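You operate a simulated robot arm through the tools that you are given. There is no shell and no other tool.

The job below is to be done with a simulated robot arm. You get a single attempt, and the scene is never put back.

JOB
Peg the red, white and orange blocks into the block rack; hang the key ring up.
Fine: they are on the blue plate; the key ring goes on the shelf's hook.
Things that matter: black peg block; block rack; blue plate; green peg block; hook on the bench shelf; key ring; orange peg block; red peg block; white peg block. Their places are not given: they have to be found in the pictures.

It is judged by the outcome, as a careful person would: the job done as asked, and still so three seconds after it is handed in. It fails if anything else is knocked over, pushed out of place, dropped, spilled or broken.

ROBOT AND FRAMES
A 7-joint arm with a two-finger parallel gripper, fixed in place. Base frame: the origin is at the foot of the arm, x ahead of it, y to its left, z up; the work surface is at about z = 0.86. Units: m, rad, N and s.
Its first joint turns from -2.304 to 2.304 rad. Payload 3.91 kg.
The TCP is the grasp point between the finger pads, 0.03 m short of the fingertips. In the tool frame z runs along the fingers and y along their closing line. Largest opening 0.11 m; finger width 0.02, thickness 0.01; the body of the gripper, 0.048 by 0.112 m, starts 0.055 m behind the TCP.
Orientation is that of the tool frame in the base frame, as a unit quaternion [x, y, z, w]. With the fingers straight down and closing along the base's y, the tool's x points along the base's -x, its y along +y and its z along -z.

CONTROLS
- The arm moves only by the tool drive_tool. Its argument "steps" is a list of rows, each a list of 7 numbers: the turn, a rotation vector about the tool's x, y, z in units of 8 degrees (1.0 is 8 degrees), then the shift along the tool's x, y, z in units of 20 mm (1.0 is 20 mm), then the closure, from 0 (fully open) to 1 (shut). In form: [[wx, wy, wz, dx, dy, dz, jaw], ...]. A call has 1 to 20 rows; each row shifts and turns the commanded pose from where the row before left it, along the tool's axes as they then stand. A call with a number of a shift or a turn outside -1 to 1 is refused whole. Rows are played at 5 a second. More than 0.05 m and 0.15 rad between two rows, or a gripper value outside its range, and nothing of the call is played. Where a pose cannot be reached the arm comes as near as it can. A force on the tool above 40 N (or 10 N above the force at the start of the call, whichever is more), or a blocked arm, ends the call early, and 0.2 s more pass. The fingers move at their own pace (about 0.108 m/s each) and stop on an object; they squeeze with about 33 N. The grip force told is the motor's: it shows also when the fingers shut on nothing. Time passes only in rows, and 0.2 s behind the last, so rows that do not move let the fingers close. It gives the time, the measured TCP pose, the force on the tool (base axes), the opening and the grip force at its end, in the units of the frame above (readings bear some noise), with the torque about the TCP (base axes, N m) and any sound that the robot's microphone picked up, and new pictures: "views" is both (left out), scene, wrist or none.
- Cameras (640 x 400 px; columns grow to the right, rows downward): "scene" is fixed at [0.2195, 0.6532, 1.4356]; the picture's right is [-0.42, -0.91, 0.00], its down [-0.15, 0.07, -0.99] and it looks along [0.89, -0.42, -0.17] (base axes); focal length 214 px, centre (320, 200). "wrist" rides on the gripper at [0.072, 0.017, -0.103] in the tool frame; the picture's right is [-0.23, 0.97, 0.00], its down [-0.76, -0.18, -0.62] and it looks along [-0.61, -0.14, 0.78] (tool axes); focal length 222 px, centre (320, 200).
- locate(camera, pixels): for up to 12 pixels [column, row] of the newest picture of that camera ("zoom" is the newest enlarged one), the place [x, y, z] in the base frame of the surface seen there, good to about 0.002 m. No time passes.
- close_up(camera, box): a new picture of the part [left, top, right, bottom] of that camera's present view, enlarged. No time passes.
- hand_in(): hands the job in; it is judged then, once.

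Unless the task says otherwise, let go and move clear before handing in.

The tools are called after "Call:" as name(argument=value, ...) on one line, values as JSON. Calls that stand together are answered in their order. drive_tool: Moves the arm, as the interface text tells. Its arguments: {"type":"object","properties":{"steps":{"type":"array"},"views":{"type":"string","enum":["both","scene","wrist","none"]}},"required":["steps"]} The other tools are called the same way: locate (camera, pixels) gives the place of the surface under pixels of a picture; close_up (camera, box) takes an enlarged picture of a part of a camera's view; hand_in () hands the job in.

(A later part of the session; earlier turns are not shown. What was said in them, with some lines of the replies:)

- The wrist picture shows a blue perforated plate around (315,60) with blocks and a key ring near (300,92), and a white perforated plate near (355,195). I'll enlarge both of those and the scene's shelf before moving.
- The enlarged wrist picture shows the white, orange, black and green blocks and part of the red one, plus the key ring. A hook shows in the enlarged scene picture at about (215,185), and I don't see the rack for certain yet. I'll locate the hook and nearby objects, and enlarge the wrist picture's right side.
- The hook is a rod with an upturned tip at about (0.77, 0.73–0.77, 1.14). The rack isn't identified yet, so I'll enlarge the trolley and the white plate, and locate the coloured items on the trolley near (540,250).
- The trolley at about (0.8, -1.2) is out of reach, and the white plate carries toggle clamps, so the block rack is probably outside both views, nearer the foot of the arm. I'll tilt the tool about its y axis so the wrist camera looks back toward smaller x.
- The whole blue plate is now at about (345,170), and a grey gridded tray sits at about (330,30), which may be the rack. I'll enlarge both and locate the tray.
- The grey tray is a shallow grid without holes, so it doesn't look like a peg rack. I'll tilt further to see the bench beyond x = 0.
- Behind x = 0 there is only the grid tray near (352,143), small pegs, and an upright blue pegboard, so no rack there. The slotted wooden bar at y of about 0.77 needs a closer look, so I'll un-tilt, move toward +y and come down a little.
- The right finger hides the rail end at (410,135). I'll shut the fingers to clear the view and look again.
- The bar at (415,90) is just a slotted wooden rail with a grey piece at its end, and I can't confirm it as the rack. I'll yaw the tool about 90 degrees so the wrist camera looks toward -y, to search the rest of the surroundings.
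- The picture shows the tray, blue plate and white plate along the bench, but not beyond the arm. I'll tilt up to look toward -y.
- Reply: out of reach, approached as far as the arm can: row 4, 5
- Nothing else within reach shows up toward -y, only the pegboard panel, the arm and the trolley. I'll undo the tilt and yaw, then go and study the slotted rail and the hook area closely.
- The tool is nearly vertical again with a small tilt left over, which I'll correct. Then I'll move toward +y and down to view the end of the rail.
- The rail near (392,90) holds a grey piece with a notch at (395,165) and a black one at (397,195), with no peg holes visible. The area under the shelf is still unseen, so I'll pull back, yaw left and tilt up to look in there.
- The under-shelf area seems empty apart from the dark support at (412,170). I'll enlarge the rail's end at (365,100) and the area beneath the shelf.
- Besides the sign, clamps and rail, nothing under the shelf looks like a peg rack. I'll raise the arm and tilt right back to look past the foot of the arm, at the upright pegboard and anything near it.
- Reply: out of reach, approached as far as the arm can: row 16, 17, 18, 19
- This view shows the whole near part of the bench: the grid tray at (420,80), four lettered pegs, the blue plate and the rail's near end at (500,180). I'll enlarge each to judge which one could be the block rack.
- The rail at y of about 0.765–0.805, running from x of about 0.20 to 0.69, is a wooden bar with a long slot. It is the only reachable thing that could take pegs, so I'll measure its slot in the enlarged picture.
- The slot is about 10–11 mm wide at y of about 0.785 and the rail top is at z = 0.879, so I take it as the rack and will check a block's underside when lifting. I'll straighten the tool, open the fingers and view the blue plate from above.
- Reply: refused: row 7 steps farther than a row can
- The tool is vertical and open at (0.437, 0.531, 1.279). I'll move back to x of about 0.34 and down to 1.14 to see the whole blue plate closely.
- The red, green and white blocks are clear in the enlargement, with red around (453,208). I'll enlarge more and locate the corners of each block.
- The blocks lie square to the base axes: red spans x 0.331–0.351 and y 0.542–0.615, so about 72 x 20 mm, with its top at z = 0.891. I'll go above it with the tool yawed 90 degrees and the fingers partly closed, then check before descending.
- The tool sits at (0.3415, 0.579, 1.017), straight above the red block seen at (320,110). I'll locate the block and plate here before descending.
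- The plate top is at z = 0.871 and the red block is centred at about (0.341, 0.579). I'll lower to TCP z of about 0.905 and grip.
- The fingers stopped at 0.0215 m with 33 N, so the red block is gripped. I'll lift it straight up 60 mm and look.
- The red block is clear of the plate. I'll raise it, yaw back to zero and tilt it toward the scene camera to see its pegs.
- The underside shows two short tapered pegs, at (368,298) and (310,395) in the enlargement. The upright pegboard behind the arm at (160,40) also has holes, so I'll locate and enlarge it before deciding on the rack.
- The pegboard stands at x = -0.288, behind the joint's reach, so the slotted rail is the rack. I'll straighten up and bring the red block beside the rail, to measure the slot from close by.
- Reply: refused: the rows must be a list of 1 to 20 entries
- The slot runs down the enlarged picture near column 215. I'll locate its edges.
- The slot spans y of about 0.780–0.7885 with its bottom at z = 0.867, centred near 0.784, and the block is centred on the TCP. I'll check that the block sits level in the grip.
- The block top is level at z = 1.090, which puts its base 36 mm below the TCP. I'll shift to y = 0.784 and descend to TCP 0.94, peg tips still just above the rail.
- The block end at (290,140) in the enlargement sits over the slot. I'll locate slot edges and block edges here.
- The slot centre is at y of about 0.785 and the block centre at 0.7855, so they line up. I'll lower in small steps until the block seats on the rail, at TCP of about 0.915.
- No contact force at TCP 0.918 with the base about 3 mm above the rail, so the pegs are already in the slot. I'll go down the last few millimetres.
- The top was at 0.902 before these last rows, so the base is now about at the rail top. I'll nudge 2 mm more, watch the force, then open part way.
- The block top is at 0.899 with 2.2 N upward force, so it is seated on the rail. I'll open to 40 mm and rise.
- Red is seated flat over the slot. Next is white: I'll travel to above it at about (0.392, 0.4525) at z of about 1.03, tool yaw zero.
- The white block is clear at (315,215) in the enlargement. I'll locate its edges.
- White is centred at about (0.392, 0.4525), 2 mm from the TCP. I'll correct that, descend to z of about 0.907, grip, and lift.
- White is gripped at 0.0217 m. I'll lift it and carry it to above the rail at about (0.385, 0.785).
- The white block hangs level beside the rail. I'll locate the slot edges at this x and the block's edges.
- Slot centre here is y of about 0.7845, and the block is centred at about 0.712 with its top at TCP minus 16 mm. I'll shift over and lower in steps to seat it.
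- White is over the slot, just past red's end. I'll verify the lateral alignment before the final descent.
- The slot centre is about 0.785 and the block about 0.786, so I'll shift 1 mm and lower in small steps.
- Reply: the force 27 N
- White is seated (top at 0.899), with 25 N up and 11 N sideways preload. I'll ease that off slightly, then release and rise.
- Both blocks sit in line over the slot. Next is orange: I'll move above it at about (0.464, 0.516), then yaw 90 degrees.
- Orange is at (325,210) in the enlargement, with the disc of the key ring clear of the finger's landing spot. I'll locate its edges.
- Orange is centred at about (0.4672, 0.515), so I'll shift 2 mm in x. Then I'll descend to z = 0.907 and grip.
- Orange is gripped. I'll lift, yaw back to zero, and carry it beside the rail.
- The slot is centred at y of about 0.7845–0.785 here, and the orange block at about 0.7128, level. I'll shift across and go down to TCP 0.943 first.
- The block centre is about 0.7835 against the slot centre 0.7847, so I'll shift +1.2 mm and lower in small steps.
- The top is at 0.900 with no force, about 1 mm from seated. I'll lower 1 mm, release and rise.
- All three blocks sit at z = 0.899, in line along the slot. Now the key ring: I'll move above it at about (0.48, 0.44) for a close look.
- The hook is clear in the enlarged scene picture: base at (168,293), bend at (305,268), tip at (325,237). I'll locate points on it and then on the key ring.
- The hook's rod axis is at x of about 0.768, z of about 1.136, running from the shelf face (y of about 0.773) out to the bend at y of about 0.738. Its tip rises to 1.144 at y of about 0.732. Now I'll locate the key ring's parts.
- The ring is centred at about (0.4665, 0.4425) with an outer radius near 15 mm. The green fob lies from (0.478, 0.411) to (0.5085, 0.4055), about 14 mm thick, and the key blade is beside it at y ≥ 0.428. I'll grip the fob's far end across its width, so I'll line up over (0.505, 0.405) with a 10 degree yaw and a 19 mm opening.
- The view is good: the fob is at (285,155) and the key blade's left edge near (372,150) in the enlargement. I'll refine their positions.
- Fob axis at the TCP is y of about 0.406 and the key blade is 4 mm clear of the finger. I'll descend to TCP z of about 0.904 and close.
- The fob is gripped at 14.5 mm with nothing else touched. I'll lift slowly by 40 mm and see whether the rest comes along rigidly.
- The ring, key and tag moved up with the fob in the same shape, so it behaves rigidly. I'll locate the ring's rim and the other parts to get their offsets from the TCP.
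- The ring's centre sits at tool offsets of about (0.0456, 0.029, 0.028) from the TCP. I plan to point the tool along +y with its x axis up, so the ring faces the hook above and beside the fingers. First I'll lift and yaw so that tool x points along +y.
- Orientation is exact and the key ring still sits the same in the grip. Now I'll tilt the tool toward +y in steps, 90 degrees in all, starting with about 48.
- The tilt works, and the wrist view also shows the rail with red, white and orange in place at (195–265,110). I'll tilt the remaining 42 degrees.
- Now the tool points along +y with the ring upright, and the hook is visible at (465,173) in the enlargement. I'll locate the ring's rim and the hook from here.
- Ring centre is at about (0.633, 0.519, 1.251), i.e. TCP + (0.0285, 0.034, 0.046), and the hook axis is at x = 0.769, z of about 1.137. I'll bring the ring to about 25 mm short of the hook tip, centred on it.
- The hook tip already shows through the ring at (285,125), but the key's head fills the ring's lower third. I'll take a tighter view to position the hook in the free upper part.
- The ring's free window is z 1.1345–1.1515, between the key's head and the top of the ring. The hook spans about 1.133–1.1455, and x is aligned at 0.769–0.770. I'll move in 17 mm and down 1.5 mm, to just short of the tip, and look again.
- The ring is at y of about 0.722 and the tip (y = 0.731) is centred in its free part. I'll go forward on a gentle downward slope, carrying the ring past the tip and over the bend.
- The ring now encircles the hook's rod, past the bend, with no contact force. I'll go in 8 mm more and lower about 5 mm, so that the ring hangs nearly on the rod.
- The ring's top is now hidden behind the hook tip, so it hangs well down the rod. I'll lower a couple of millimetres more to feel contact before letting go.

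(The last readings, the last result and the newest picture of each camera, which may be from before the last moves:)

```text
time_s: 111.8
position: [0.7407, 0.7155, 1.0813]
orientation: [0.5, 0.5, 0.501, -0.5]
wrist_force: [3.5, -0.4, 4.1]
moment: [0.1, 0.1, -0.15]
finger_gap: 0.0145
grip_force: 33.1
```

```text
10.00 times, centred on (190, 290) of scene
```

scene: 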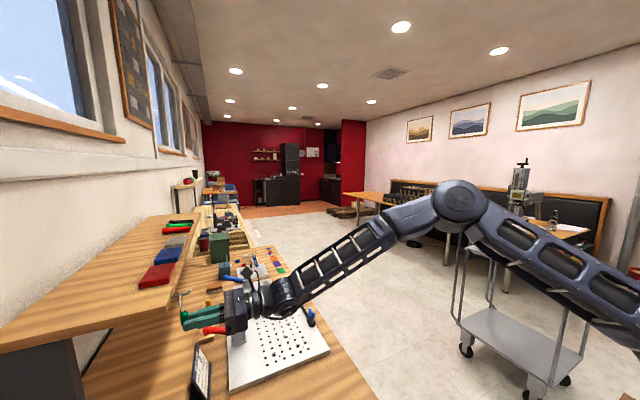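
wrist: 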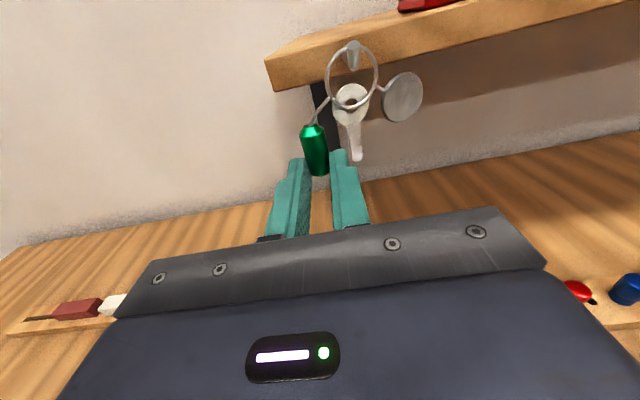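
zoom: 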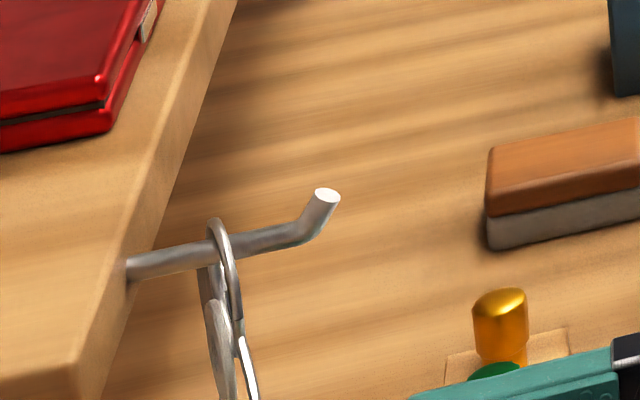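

A 4 N upward force shows the ring resting on the rod, at y of about 0.751 and well inside the tip. I'll ease up half a millimetre and open gently to 22 mm.

Call:
drive_tool(steps=[[0, 0, 0, 0.03, 0, 0, 1], [0, 0, 0, 0, 0, 0, 0.87], [0, 0, 0, 0, 0, 0, 0.84], [0, 0, 0, 0, 0, 0, 0.8], [0, 0, 0, 0, 0, 0, 0.8], [0, 0, 0, 0, 0, 0, 0.8]], views="both")

Call:
close_up(camera="wrist", box=[260, 30, 440, 230])

Call:
close_up(camera="scene", box=[150, 265, 250, 335])

```text
time_s: 113.2
position: [0.7403, 0.7161, 1.0824]
orientation: [0.5, 0.5, 0.501, -0.5]
wrist_force: [-0.5, -0.4, 0.2]
moment: [0.02, 0.0, 0.0]
finger_gap: 0.0222
grip_force: 0.1
```

scene: 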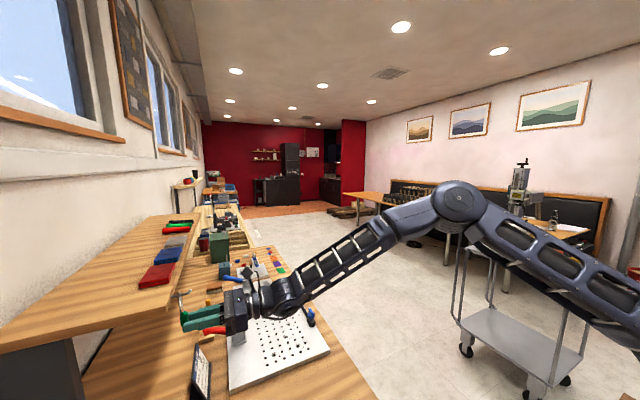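
wrist: 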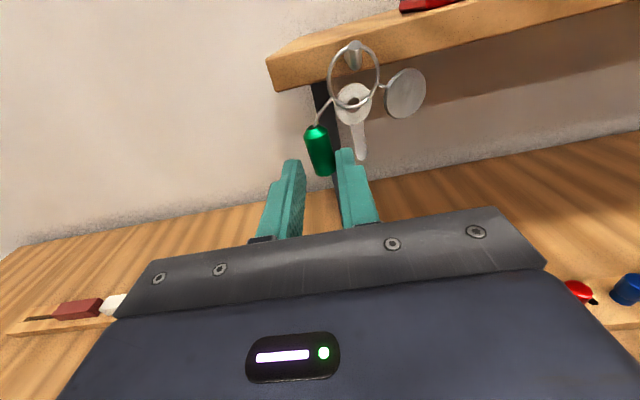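

```text
2.00 times, centred on (350, 130) of wrist
```

zoom: 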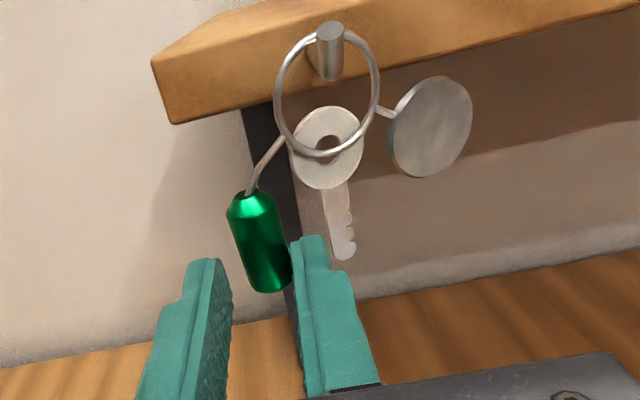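

```text
5.71 times, centred on (200, 300) of scene
```

zoom: 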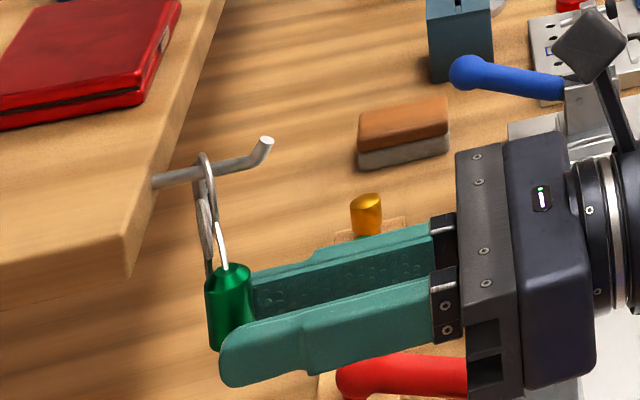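

The key ring hangs on the rod, with the fob resting close to the right finger. I'll withdraw slowly straight back along -y and check it stays.

Call:
drive_tool(steps=[[0, 0, 0, 0, 0.04, -0.15, 0.8], [0, 0, 0, 0, 0.04, -0.15, 0.8], [0, 0, 0, 0, 0, -0.2, 0.8], [0, 0, 0, 0, 0, -0.3, 0.8], [0, 0, 0, 0, 0, -0.3, 0.8], [0, 0, 0, 0, 0, 0, 0.8]], views="both")

Call:
close_up(camera="wrist", box=[260, 30, 440, 230])

Call:
close_up(camera="scene", box=[150, 265, 250, 335])

```text
time_s: 114.6
position: [0.7404, 0.6946, 1.0808]
orientation: [-0.499, -0.5, -0.5, 0.501]
wrist_force: [0.2, 0.2, -0.5]
moment: [-0.03, 0.0, -0.01]
finger_gap: 0.022
grip_force: 0.1
```

scene: 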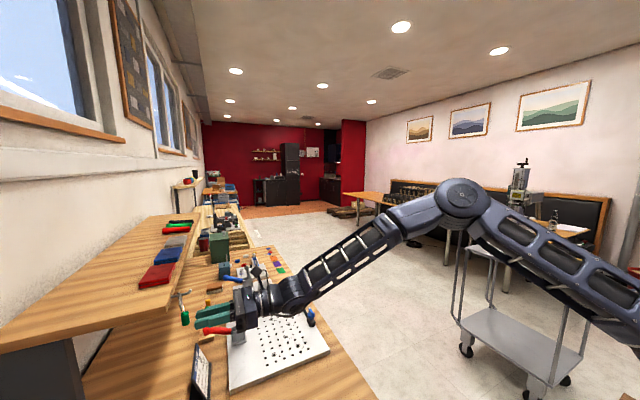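
wrist: 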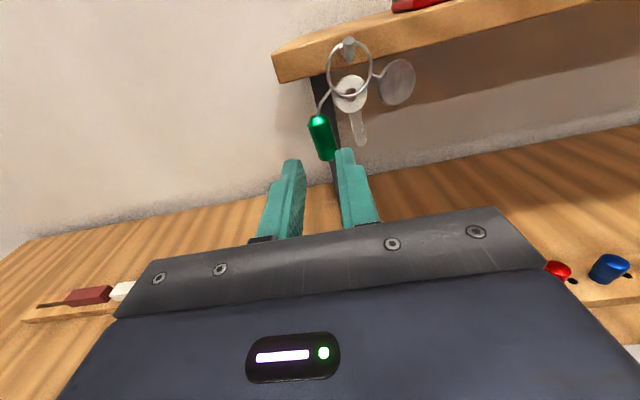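

```text
2.00 times, centred on (350, 130) of wrist
```

zoom: 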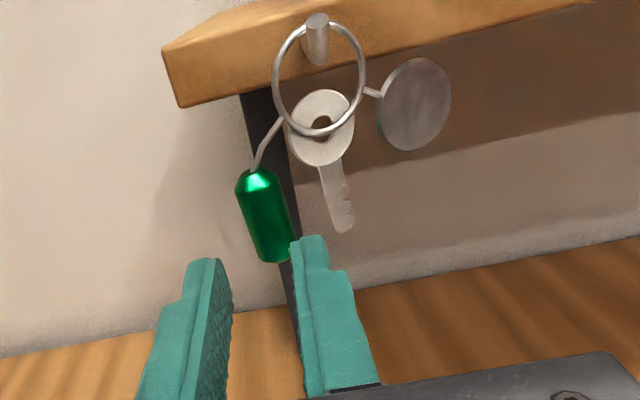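

```text
5.71 times, centred on (200, 300) of scene
```

zoom: 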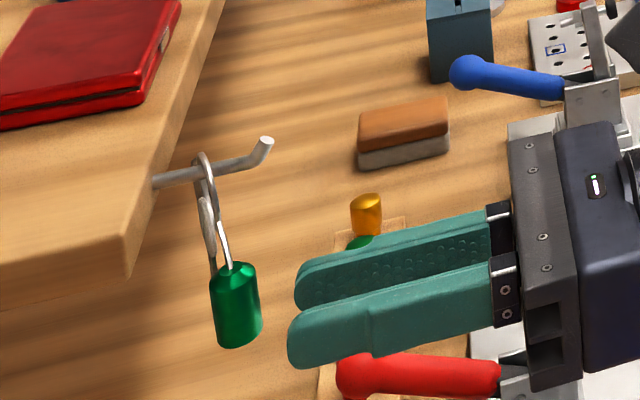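

The key ring hangs freely on the hook and the fingers are clear. I'll back well away and up, then check everything.

Call:
drive_tool(steps=[[0, 0, 0, 0, 0, -0.5, 0.8], [0, 0, 0, 0.3, 0, -1, 0.8], [0, 0, 0, 0.5, 0, -1, 0.8], [0, 0, 0, 0.5, -0.5, -1, 0.8], [0, 0, 0, 0.5, -0.5, -1, 0.8], [0, 0, 0, 0.5, -1, -1, 0.8], [0, 0, 0, 0.5, -1, -1, 0.8], [0, 0, 0, 0.5, -1, -1, 0.8], [0, 0, 0, 0.5, -1, -1, 0.8], [0, 0, 0, 0.5, -1, -1, 0.8], [0, 0, 0, 0.5, -1, 0, 0.8], [0, 0, 0, 0, 0, 0, 0.8], [0, 0, 0, 0, 0, 0, 0.8], [0, 0, 0, 0, 0, 0, 0.8], [0, 0, 0, 0, 0, 0, 0.8]], views="both")

Call:
close_up(camera="scene", box=[150, 265, 250, 335])

Call:
close_up(camera="wrist", box=[0, 80, 640, 260])

```text
time_s: 117.8
position: [0.5984, 0.5045, 1.1766]
orientation: [0.499, 0.5, 0.501, -0.5]
wrist_force: [0.9, -0.1, -0.3]
moment: [-0.03, 0.0, 0.02]
finger_gap: 0.0219
grip_force: 0.0
```

scene: 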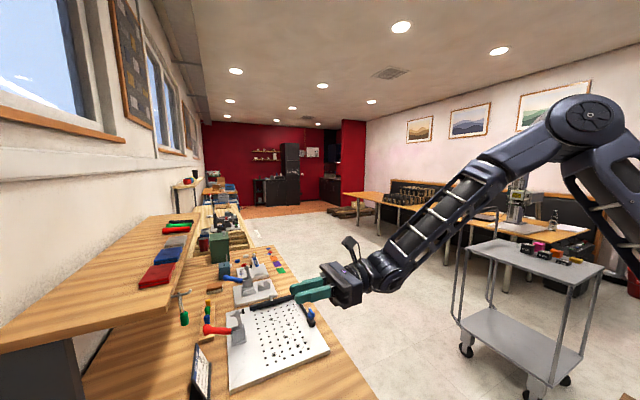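
wrist: 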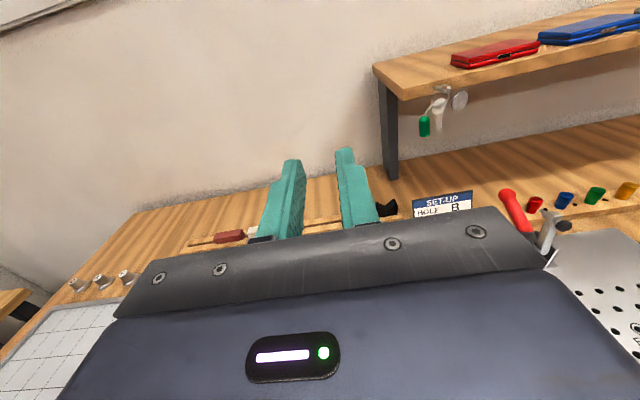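

```text
5.71 times, centred on (200, 300) of scene
```

zoom: 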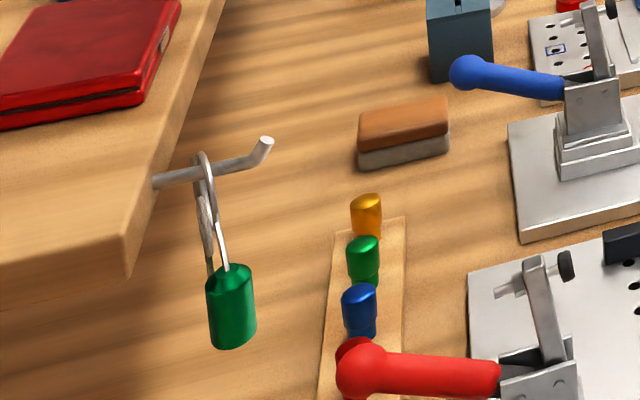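

```text
1.00 times, centred on (320, 170) of wrist (not enlarged: the box is as wide or as high as the picture)
```

zoom: 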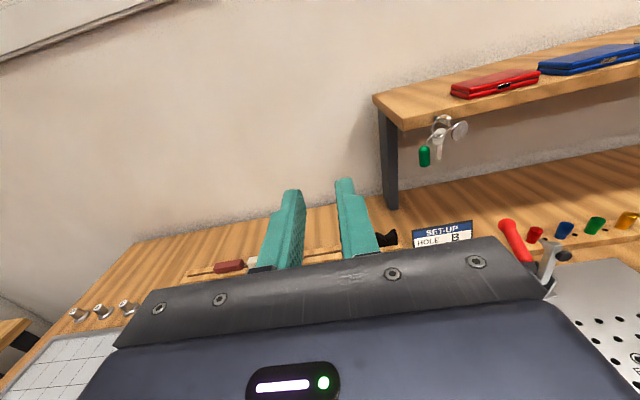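

The key ring hangs steady on the hook. I'll tilt the tool back down for a last look at the rack and the blue plate.

Call:
drive_tool(steps=[[0, -1, 0, 0, 0, 0, 0.8], [0, -1, 0, 0, 0, 0, 0.8], [0, -1, 0, 0, 0, 0, 0.8], [0, -1, 0, 0, 0, 0, 0.8], [0, -1, 0, 0, 0, 0, 0.8], [0, -1, 0, 0, 0, 0, 0.8], [0, 0, 0, 0, 0, 0, 0.8]], views="both")

Call:
close_up(camera="wrist", box=[140, 60, 400, 240])

Call:
close_up(camera="scene", box=[150, 265, 250, 335])

```text
time_s: 119.4
position: [0.6021, 0.5037, 1.1758]
orientation: [0.661, 0.66, 0.253, -0.253]
wrist_force: [-0.1, 0.0, -1.1]
moment: [-0.01, 0.02, -0.01]
finger_gap: 0.0218
grip_force: 0.0
```

scene: 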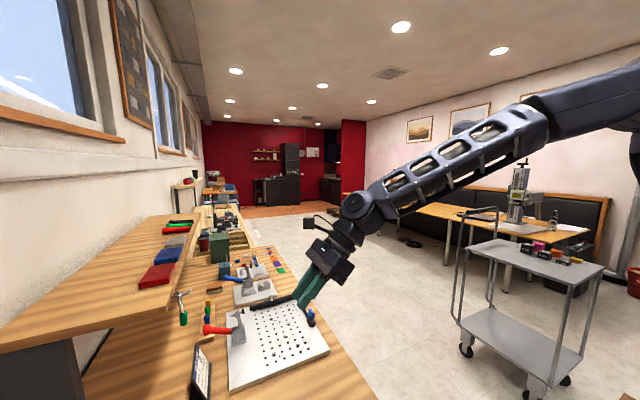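
wrist: 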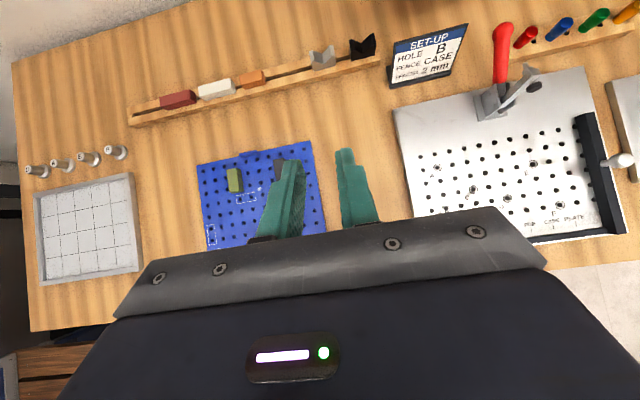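

```text
2.22 times, centred on (270, 150) of wrist
```

zoom: 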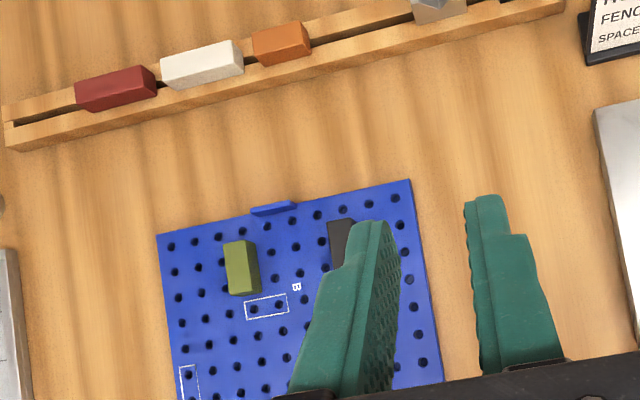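

```text
5.71 times, centred on (200, 300) of scene
```

zoom: 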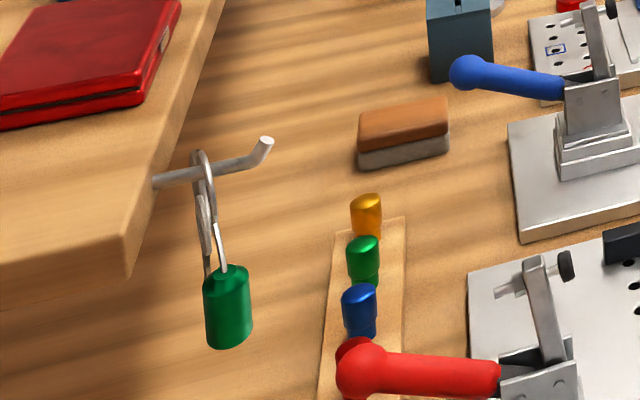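

Red, white and orange sit in the rack's slot at (115–285,60) in the enlargement. The green and black blocks are still on the plate, the key ring hangs on the hook, and the gripper is clear. I'm handing in.

Call:
hand_in()

```text
The job is handed in.
```

The job is handed in. The red, white and orange blocks are pegged in the rack, and the key ring hangs on the shelf's hook. I don't have the judge's result yet.

- **Block rack:** No rack was labelled in the pictures. I used the slotted wooden rail along the back of the bench, because it was the only thing in reach that fit the blocks' pegs. If a different rack was meant, this part is wrong.
- **Blocks:** All three sit flush on the rail with their pegs in the slot, in the order red, white, orange. The white one met about 25 N of push as it seated, but it finished at the same height as the others.
- **Key ring:** It rests on the rod behind the upturned tip. It stayed on the hook in the pictures over the five or so seconds after I backed the arm away.
- **Everything else:** The green and black blocks are still on the blue plate. Nothing else looked moved or knocked over in the last pictures, and the gripper was empty and clear when I handed in.
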